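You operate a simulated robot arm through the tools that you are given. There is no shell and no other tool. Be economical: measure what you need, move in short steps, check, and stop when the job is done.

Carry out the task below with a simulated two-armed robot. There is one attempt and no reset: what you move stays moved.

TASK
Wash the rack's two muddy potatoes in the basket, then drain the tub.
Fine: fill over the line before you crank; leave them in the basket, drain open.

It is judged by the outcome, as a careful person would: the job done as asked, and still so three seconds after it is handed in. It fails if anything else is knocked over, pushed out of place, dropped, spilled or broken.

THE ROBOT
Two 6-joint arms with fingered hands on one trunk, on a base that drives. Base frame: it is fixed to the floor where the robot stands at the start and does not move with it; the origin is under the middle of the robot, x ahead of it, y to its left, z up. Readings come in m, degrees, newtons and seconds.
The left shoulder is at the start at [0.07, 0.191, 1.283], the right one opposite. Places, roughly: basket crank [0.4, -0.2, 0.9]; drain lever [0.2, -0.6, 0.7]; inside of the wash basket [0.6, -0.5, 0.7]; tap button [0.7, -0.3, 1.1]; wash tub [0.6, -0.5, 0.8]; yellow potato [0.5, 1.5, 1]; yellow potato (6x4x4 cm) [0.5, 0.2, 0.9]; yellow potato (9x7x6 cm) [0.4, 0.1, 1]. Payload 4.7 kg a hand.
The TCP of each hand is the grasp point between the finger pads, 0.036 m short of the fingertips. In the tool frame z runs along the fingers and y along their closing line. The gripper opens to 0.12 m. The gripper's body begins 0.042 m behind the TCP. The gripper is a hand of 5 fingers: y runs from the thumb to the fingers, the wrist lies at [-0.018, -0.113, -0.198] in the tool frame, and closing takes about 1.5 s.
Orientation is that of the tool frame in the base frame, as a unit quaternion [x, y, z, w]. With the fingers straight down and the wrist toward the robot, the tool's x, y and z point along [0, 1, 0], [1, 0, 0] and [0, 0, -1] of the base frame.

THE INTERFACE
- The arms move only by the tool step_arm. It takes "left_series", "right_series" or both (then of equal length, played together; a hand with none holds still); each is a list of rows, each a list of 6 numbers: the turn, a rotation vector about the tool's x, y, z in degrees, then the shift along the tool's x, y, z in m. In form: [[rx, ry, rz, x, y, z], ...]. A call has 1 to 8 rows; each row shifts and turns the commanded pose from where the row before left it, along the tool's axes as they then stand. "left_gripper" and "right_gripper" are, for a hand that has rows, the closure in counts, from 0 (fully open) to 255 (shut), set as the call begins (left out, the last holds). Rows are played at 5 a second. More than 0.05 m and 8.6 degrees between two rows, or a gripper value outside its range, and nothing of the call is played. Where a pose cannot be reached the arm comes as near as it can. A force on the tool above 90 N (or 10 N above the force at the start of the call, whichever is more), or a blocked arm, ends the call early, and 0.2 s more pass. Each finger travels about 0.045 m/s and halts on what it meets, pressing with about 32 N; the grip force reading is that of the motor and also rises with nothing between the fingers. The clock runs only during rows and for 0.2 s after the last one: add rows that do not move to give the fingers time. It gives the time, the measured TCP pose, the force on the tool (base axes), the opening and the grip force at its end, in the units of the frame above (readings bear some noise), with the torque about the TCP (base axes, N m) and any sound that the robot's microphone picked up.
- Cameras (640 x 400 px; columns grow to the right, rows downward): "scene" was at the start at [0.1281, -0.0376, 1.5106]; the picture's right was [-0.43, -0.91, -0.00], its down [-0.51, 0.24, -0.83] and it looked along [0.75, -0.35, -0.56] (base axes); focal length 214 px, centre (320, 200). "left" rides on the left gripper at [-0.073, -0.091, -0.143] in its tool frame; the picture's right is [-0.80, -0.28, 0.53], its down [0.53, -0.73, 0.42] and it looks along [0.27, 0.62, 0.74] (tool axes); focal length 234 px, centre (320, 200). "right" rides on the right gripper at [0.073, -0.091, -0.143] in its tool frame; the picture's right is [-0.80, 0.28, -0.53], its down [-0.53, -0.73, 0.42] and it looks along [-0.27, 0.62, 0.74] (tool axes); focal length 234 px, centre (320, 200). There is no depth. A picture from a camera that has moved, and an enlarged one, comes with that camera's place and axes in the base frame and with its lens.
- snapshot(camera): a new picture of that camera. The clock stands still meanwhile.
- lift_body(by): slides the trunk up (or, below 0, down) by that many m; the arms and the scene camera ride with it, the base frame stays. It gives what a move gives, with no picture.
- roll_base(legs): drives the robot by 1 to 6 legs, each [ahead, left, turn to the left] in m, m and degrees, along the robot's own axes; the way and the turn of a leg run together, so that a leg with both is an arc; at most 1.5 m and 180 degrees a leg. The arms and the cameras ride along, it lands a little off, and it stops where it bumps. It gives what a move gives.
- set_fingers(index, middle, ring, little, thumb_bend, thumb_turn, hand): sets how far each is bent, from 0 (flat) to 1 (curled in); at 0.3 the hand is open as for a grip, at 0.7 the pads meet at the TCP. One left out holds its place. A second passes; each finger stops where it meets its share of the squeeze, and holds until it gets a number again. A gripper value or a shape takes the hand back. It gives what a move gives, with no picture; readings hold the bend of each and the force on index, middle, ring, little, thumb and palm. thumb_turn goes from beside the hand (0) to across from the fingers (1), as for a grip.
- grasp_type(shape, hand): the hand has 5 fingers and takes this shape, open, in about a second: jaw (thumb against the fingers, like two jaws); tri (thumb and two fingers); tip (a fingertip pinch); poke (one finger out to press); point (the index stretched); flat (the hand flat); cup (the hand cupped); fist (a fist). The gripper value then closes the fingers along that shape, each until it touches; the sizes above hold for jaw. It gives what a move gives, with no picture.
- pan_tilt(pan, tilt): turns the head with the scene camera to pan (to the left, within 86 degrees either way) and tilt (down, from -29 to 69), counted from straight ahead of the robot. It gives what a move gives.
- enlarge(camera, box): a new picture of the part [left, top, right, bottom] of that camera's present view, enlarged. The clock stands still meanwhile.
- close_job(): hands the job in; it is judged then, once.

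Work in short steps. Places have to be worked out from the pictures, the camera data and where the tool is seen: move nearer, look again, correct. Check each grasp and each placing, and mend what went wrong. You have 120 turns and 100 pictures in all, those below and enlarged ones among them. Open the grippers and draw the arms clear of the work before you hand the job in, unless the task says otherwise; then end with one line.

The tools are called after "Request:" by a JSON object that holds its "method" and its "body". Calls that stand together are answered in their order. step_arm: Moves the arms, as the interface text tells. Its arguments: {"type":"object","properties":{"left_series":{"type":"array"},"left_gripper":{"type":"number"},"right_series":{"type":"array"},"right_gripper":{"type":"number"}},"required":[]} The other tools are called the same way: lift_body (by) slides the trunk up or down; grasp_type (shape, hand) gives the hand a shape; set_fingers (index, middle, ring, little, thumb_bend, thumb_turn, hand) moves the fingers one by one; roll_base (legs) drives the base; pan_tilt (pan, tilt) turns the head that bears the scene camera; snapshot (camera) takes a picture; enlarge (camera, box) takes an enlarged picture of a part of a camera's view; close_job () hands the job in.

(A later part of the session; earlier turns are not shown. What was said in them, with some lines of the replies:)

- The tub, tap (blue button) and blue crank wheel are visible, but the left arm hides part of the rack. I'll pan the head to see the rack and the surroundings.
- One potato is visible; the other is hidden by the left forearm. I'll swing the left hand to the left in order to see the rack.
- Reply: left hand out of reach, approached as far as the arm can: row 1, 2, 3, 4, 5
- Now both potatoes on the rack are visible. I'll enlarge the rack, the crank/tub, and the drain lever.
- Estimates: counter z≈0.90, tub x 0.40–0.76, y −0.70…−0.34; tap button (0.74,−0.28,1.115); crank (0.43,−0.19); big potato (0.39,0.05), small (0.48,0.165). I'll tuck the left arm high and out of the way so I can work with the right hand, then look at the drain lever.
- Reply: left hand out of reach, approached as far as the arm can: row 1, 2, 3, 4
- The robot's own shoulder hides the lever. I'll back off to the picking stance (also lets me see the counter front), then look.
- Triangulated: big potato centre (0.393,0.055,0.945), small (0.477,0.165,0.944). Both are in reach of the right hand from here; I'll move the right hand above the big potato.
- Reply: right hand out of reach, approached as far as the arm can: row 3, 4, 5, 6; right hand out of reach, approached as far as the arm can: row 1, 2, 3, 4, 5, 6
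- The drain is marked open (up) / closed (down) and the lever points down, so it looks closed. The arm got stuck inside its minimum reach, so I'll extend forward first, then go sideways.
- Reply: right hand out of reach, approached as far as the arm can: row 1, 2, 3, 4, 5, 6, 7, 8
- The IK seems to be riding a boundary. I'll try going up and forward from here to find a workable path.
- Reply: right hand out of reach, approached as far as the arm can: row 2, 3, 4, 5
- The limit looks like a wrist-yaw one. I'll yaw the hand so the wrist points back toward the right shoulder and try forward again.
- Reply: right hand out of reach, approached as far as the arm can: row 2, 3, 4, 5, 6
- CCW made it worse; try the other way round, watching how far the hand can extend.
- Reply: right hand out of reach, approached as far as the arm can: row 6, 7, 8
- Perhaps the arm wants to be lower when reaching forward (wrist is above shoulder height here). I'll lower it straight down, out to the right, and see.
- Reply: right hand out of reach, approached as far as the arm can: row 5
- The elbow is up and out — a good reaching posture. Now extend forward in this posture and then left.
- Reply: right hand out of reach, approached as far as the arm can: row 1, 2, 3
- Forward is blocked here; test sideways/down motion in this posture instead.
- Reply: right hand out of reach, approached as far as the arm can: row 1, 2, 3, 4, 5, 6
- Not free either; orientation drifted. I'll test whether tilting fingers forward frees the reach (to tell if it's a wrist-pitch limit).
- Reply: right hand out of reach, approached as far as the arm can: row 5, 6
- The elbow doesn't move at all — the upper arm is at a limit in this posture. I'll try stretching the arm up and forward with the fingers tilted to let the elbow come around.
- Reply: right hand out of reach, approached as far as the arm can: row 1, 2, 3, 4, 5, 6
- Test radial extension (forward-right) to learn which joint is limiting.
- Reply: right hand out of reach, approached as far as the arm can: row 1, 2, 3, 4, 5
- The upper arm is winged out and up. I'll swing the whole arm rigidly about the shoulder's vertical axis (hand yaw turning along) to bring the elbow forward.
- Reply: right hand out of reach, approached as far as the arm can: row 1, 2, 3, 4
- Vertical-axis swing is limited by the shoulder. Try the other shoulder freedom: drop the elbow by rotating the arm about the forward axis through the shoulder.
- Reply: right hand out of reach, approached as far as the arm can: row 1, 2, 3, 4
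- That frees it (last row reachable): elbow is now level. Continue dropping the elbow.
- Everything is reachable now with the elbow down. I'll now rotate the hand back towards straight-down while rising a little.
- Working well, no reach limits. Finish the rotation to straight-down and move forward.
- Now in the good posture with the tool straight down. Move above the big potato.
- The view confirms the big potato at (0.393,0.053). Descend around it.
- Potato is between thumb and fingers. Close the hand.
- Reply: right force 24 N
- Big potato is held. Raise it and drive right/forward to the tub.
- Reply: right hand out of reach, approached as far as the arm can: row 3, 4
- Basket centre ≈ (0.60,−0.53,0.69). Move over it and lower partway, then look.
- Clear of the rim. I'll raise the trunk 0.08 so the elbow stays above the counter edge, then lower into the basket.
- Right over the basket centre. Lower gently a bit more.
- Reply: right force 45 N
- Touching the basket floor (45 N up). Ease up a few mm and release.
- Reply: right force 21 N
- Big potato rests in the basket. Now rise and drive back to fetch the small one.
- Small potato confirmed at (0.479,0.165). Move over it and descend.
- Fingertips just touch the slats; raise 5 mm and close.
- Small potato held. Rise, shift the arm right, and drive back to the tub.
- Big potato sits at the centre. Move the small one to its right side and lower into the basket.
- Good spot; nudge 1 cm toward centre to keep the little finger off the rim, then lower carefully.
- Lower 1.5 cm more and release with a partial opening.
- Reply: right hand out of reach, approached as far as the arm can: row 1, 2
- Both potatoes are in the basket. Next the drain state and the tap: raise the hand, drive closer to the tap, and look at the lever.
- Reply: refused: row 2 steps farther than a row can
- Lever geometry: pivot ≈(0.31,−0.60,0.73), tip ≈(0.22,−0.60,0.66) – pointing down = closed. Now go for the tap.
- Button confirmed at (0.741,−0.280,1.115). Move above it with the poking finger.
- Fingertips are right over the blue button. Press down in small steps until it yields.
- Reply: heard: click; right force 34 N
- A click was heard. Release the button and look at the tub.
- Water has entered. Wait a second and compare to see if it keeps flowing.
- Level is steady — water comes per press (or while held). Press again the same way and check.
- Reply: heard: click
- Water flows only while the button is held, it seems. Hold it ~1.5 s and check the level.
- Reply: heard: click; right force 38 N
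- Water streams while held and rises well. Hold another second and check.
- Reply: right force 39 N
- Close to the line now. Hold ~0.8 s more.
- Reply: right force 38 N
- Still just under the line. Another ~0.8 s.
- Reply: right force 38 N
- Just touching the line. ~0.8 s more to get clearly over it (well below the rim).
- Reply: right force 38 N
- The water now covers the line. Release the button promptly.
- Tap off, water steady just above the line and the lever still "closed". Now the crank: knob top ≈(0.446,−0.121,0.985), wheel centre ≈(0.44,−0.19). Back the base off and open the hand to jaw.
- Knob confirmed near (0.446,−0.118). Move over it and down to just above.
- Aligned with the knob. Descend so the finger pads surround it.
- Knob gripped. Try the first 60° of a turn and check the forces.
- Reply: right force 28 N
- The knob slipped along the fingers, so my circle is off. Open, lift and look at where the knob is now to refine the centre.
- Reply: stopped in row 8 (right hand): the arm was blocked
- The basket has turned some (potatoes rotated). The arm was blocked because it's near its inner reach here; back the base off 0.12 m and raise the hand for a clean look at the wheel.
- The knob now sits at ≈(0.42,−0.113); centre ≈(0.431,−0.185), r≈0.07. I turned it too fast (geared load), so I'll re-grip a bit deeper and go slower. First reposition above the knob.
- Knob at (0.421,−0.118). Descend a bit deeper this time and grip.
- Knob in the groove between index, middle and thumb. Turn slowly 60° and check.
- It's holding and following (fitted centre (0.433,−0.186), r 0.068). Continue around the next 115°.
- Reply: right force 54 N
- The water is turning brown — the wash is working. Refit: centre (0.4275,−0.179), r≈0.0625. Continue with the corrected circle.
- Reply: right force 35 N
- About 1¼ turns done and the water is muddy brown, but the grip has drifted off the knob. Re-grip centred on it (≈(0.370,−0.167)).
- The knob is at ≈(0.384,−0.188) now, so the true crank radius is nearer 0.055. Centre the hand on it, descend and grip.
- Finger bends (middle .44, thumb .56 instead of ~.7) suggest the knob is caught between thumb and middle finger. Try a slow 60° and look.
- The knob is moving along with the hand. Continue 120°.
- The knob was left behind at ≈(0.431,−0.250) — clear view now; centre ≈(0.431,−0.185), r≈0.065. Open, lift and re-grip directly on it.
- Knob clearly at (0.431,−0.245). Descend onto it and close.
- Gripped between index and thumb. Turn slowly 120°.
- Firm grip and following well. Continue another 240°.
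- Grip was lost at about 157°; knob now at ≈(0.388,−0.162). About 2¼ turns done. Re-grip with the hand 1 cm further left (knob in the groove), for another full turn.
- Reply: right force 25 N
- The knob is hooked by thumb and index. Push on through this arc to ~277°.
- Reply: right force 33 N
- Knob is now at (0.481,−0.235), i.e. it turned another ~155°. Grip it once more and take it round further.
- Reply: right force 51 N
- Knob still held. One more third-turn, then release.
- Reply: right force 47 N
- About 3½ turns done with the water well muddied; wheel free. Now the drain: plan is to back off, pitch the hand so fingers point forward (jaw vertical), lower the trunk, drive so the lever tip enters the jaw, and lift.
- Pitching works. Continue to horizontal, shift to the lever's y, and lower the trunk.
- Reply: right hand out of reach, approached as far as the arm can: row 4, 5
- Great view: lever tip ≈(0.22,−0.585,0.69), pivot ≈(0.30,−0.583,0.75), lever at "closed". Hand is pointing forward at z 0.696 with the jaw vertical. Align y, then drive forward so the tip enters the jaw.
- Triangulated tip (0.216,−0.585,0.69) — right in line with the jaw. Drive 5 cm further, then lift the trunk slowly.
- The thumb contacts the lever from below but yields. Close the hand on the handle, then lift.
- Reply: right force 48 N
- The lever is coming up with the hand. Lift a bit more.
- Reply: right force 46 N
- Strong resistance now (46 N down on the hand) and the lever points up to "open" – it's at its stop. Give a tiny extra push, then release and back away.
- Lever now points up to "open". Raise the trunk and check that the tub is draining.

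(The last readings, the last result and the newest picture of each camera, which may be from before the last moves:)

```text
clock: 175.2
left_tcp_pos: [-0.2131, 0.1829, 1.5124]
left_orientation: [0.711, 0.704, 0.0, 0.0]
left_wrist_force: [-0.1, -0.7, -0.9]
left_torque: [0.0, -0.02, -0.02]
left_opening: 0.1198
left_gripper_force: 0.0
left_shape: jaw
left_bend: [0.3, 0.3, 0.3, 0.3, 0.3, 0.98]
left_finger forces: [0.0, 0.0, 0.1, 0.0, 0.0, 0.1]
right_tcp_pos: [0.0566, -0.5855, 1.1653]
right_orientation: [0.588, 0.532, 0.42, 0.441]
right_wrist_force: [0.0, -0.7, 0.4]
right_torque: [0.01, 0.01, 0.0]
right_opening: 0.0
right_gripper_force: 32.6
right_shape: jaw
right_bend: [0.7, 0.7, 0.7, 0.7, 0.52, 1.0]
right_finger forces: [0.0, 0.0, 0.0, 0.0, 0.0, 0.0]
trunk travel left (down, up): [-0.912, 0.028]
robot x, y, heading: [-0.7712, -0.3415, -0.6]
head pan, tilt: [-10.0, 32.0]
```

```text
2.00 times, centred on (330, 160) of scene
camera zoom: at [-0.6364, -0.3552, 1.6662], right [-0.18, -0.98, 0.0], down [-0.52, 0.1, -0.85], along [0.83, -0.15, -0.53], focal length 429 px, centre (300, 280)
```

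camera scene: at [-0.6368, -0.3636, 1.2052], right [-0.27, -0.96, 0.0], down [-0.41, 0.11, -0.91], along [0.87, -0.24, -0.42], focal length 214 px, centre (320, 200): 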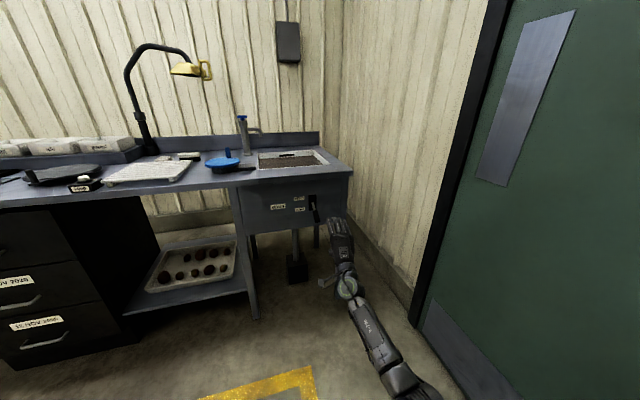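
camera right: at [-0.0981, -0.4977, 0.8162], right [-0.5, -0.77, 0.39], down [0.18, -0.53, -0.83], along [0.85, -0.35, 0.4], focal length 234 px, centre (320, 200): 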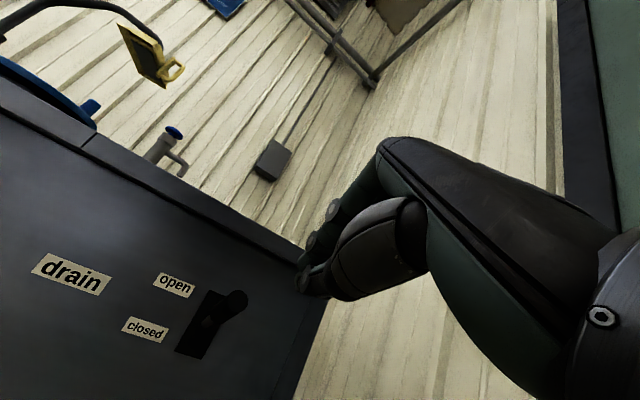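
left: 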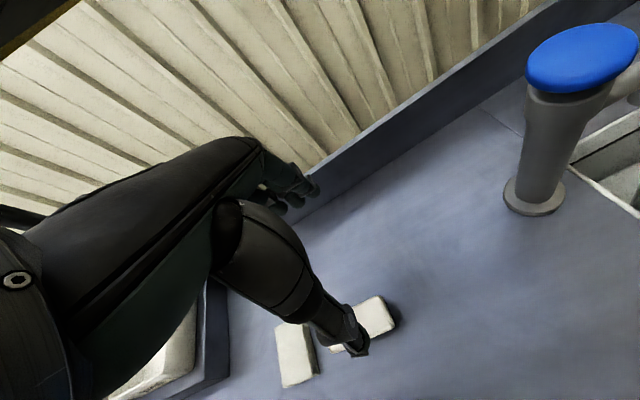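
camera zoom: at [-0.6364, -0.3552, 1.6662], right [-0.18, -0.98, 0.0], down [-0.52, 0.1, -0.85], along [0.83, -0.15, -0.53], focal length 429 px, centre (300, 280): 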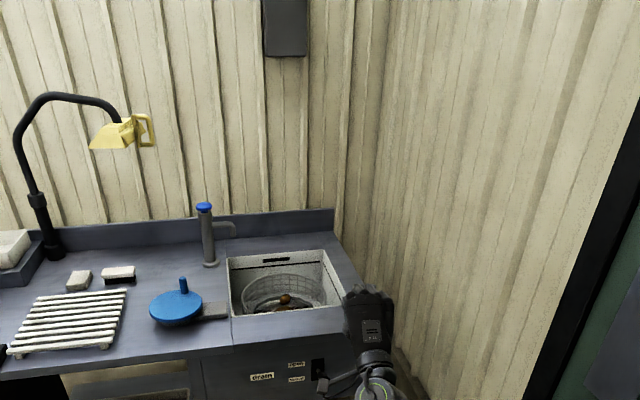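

Tub is draining. Open the hand, move to a vantage point and inspect the potatoes.

Request:
{"method": "step_arm", "body": {"right_series": [[0, 0, 0, 0, 0, 0], [0, 0, 0, 0, 0, 0], [0, 0, 0, 0, 0, 0], [0, 0, 0, 0, 0, 0], [0, 0, 0, 0, 0, 0]], "right_gripper": 0}}

Request:
{"method": "roll_base", "body": {"legs": [[0, 0.4, 0], [0.4, 0, 0]]}}

Request:
{"method": "pan_tilt", "body": {"pan": -35, "tilt": 40}}

Request:
{"method": "enlarge", "body": {"camera": "scene", "box": [260, 120, 400, 240]}}

```text
clock: 176.4
left_tcp_pos: [-0.2128, 0.1822, 1.5112]
left_orientation: [0.71, 0.704, 0.001, -0.001]
left_wrist_force: [0.7, -0.6, -0.8]
left_torque: [-0.01, 0.01, 0.02]
left_opening: 0.1198
left_gripper_force: 0.0
left_shape: jaw
left_bend: [0.3, 0.3, 0.3, 0.3, 0.3, 0.98]
left_finger forces: [0.1, 0.0, 0.0, 0.0, 0.0, 0.0]
right_tcp_pos: [0.0566, -0.5864, 1.1666]
right_orientation: [0.589, 0.531, 0.419, 0.442]
right_wrist_force: [-0.8, 1.0, 0.1]
right_torque: [0.02, 0.01, 0.0]
right_opening: 0.1196
right_gripper_force: 0.2
right_shape: jaw
right_bend: [0.3, 0.3, 0.3, 0.3, 0.3, 0.98]
right_finger forces: [0.0, 0.1, 0.0, 0.0, 0.0, 0.0]
trunk travel left (down, up): [-0.912, 0.028]
robot x, y, heading: [-0.7713, -0.3376, -0.4]
head pan, tilt: [-10.0, 32.0]
```

```text
clock: 181.0
left_tcp_pos: [0.1903, 0.575, 1.5103]
left_orientation: [0.711, 0.703, 0.002, 0.0]
left_wrist_force: [0.5, 0.3, 0.0]
left_torque: [0.01, -0.03, 0.0]
left_opening: 0.1197
left_gripper_force: 0.1
left_shape: jaw
left_bend: [0.3, 0.3, 0.3, 0.3, 0.3, 0.98]
left_finger forces: [0.1, 0.0, 0.0, 0.1, 0.0, 0.0]
right_tcp_pos: [0.4569, -0.1959, 1.167]
right_orientation: [0.59, 0.529, 0.418, 0.443]
right_wrist_force: [-0.3, -0.7, -0.2]
right_torque: [-0.01, 0.03, 0.0]
right_opening: 0.1198
right_gripper_force: 0.0
right_shape: jaw
right_bend: [0.3, 0.3, 0.3, 0.3, 0.3, 0.98]
right_finger forces: [0.0, 0.1, 0.0, 0.0, 0.0, 0.0]
trunk travel left (down, up): [-0.912, 0.028]
robot x, y, heading: [-0.3697, 0.0531, -0.8]
head pan, tilt: [-10.0, 32.0]
```

```text
clock: 181.9
left_tcp_pos: [0.1923, 0.5727, 1.511]
left_orientation: [0.712, 0.702, 0.0, 0.0]
left_wrist_force: [0.8, -0.1, -0.4]
left_torque: [0.04, 0.0, 0.01]
left_opening: 0.1199
left_gripper_force: 0.0
left_shape: jaw
left_bend: [0.3, 0.3, 0.3, 0.3, 0.3, 0.98]
left_finger forces: [0.0, 0.0, 0.1, 0.0, 0.0, 0.1]
right_tcp_pos: [0.4585, -0.1961, 1.1659]
right_orientation: [0.591, 0.529, 0.418, 0.443]
right_wrist_force: [0.0, 0.2, 0.9]
right_torque: [0.05, -0.02, -0.01]
right_opening: 0.1197
right_gripper_force: 0.0
right_shape: jaw
right_bend: [0.3, 0.3, 0.3, 0.3, 0.3, 0.98]
right_finger forces: [0.0, 0.0, 0.0, 0.1, 0.0, 0.0]
trunk travel left (down, up): [-0.912, 0.028]
robot x, y, heading: [-0.3702, 0.0586, -0.8]
head pan, tilt: [-35.0, 40.0]
```

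```text
3.33 times, centred on (330, 180) of scene
camera zoom: at [-0.2524, 0.0058, 1.6539], right [-0.58, -0.81, 0.0], down [-0.52, 0.38, -0.77], along [0.62, -0.45, -0.64], focal length 715 px, centre (287, 267)
```

zoom: 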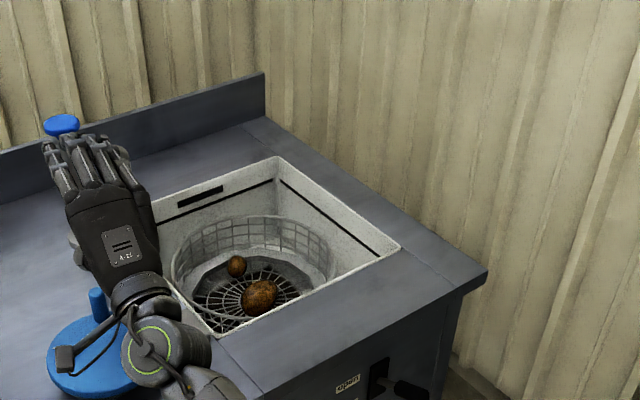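

Drained. Zoom in hard on the potatoes to judge how clean they are.

Request:
{"method": "enlarge", "body": {"camera": "scene", "box": [303, 170, 343, 195]}}

```text
16.00 times, centred on (323, 182) of scene
camera zoom: at [-0.2524, 0.0058, 1.6539], right [-0.58, -0.81, 0.0], down [-0.52, 0.38, -0.77], along [0.62, -0.45, -0.64], focal length 3432 px, centre (272, 480)
```

zoom: 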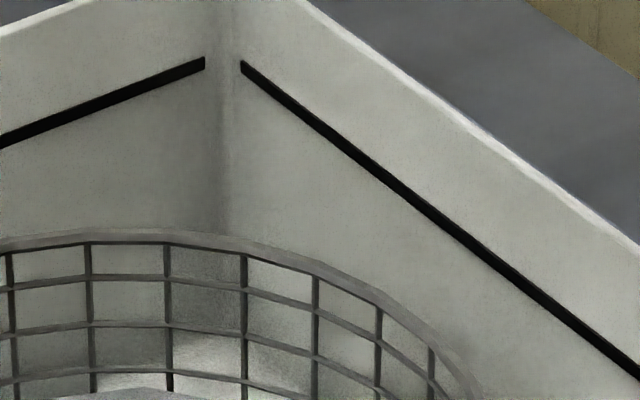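

Request:
{"method": "enlarge", "body": {"camera": "scene", "box": [288, 191, 332, 219]}}

```text
14.29 times, centred on (310, 205) of scene
camera zoom: at [-0.2524, 0.0058, 1.6539], right [-0.58, -0.81, 0.0], down [-0.52, 0.38, -0.77], along [0.62, -0.45, -0.64], focal length 3064 px, centre (463, 129)
```

zoom: 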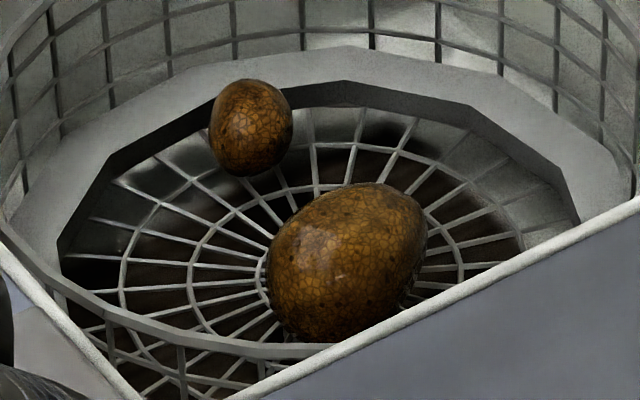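

Dark mud blotches are gone and the netted skin shows. As a reference for clean/dirty colour, use the last picture on the third potato (0.5,1.5,1.0).

Request:
{"method": "pan_tilt", "body": {"pan": 62, "tilt": 23}}

Request:
{"method": "enlarge", "body": {"camera": "scene", "box": [264, 165, 376, 235]}}

```text
clock: 183.7
left_tcp_pos: [0.192, 0.5746, 1.5111]
left_orientation: [0.712, 0.702, 0.001, -0.001]
left_wrist_force: [0.2, -0.3, -0.2]
left_torque: [0.0, -0.01, 0.0]
left_opening: 0.1199
left_gripper_force: 0.1
left_shape: jaw
left_bend: [0.3, 0.3, 0.3, 0.3, 0.3, 0.98]
left_finger forces: [0.0, 0.0, 0.1, 0.1, 0.0, 0.0]
right_tcp_pos: [0.457, -0.1955, 1.1651]
right_orientation: [0.592, 0.53, 0.417, 0.442]
right_wrist_force: [0.0, 0.2, -0.2]
right_torque: [-0.03, 0.01, 0.01]
right_opening: 0.1195
right_gripper_force: 0.0
right_shape: jaw
right_bend: [0.3, 0.3, 0.3, 0.3, 0.3, 0.98]
right_finger forces: [0.0, 0.0, 0.0, 0.0, 0.0, 0.0]
trunk travel left (down, up): [-0.912, 0.028]
robot x, y, heading: [-0.3713, 0.0549, -0.7]
head pan, tilt: [62.0, 23.0]
```

```text
5.71 times, centred on (320, 200) of scene
camera zoom: at [-0.2774, 0.1365, 1.6805], right [0.88, -0.48, 0.0], down [-0.19, -0.34, -0.92], along [0.44, 0.81, -0.39], focal length 1226 px, centre (320, 200)
```

zoom: 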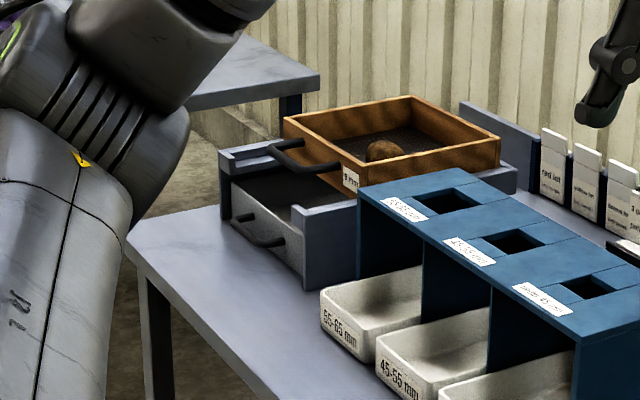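

The reference potato shows the same uniform brown-yellow netted skin as the washed ones, so they look clean. Back the robot clear of the work, hands open, and hand in.

Request:
{"method": "roll_base", "body": {"legs": [[-0.4, 0, 0]]}}

```text
clock: 186.1
left_tcp_pos: [-0.2036, 0.5797, 1.5103]
left_orientation: [0.712, 0.703, 0.001, 0.0]
left_wrist_force: [-0.3, 0.1, -0.5]
left_torque: [0.03, -0.01, 0.0]
left_opening: 0.1197
left_gripper_force: 0.0
left_shape: jaw
left_bend: [0.3, 0.3, 0.3, 0.3, 0.3, 0.98]
left_finger forces: [0.0, 0.0, 0.0, 0.0, 0.0, 0.0]
right_tcp_pos: [0.0636, -0.1886, 1.1639]
right_orientation: [0.591, 0.53, 0.417, 0.442]
right_wrist_force: [0.8, -0.4, -0.5]
right_torque: [-0.03, 0.03, -0.03]
right_opening: 0.1196
right_gripper_force: 0.0
right_shape: jaw
right_bend: [0.3, 0.3, 0.3, 0.3, 0.3, 0.98]
right_finger forces: [0.1, 0.1, 0.0, 0.0, 0.0, 0.1]
trunk travel left (down, up): [-0.912, 0.028]
robot x, y, heading: [-0.7676, 0.0621, -0.7]
head pan, tilt: [62.0, 23.0]
```

Both hands are open and clear, the drain lever is up at "open", the tub is empty and the potatoes are in the basket; handing in.

Request:
{"method": "close_job", "body": {}}

```text
The job is handed in.
```

I put both potatoes in the basket, filled the tub over the line, turned the crank about 3½ times and drained the tub. They are still in the basket with the drain open. The dark mud patches are gone, but I judged them clean from a zoomed picture only.
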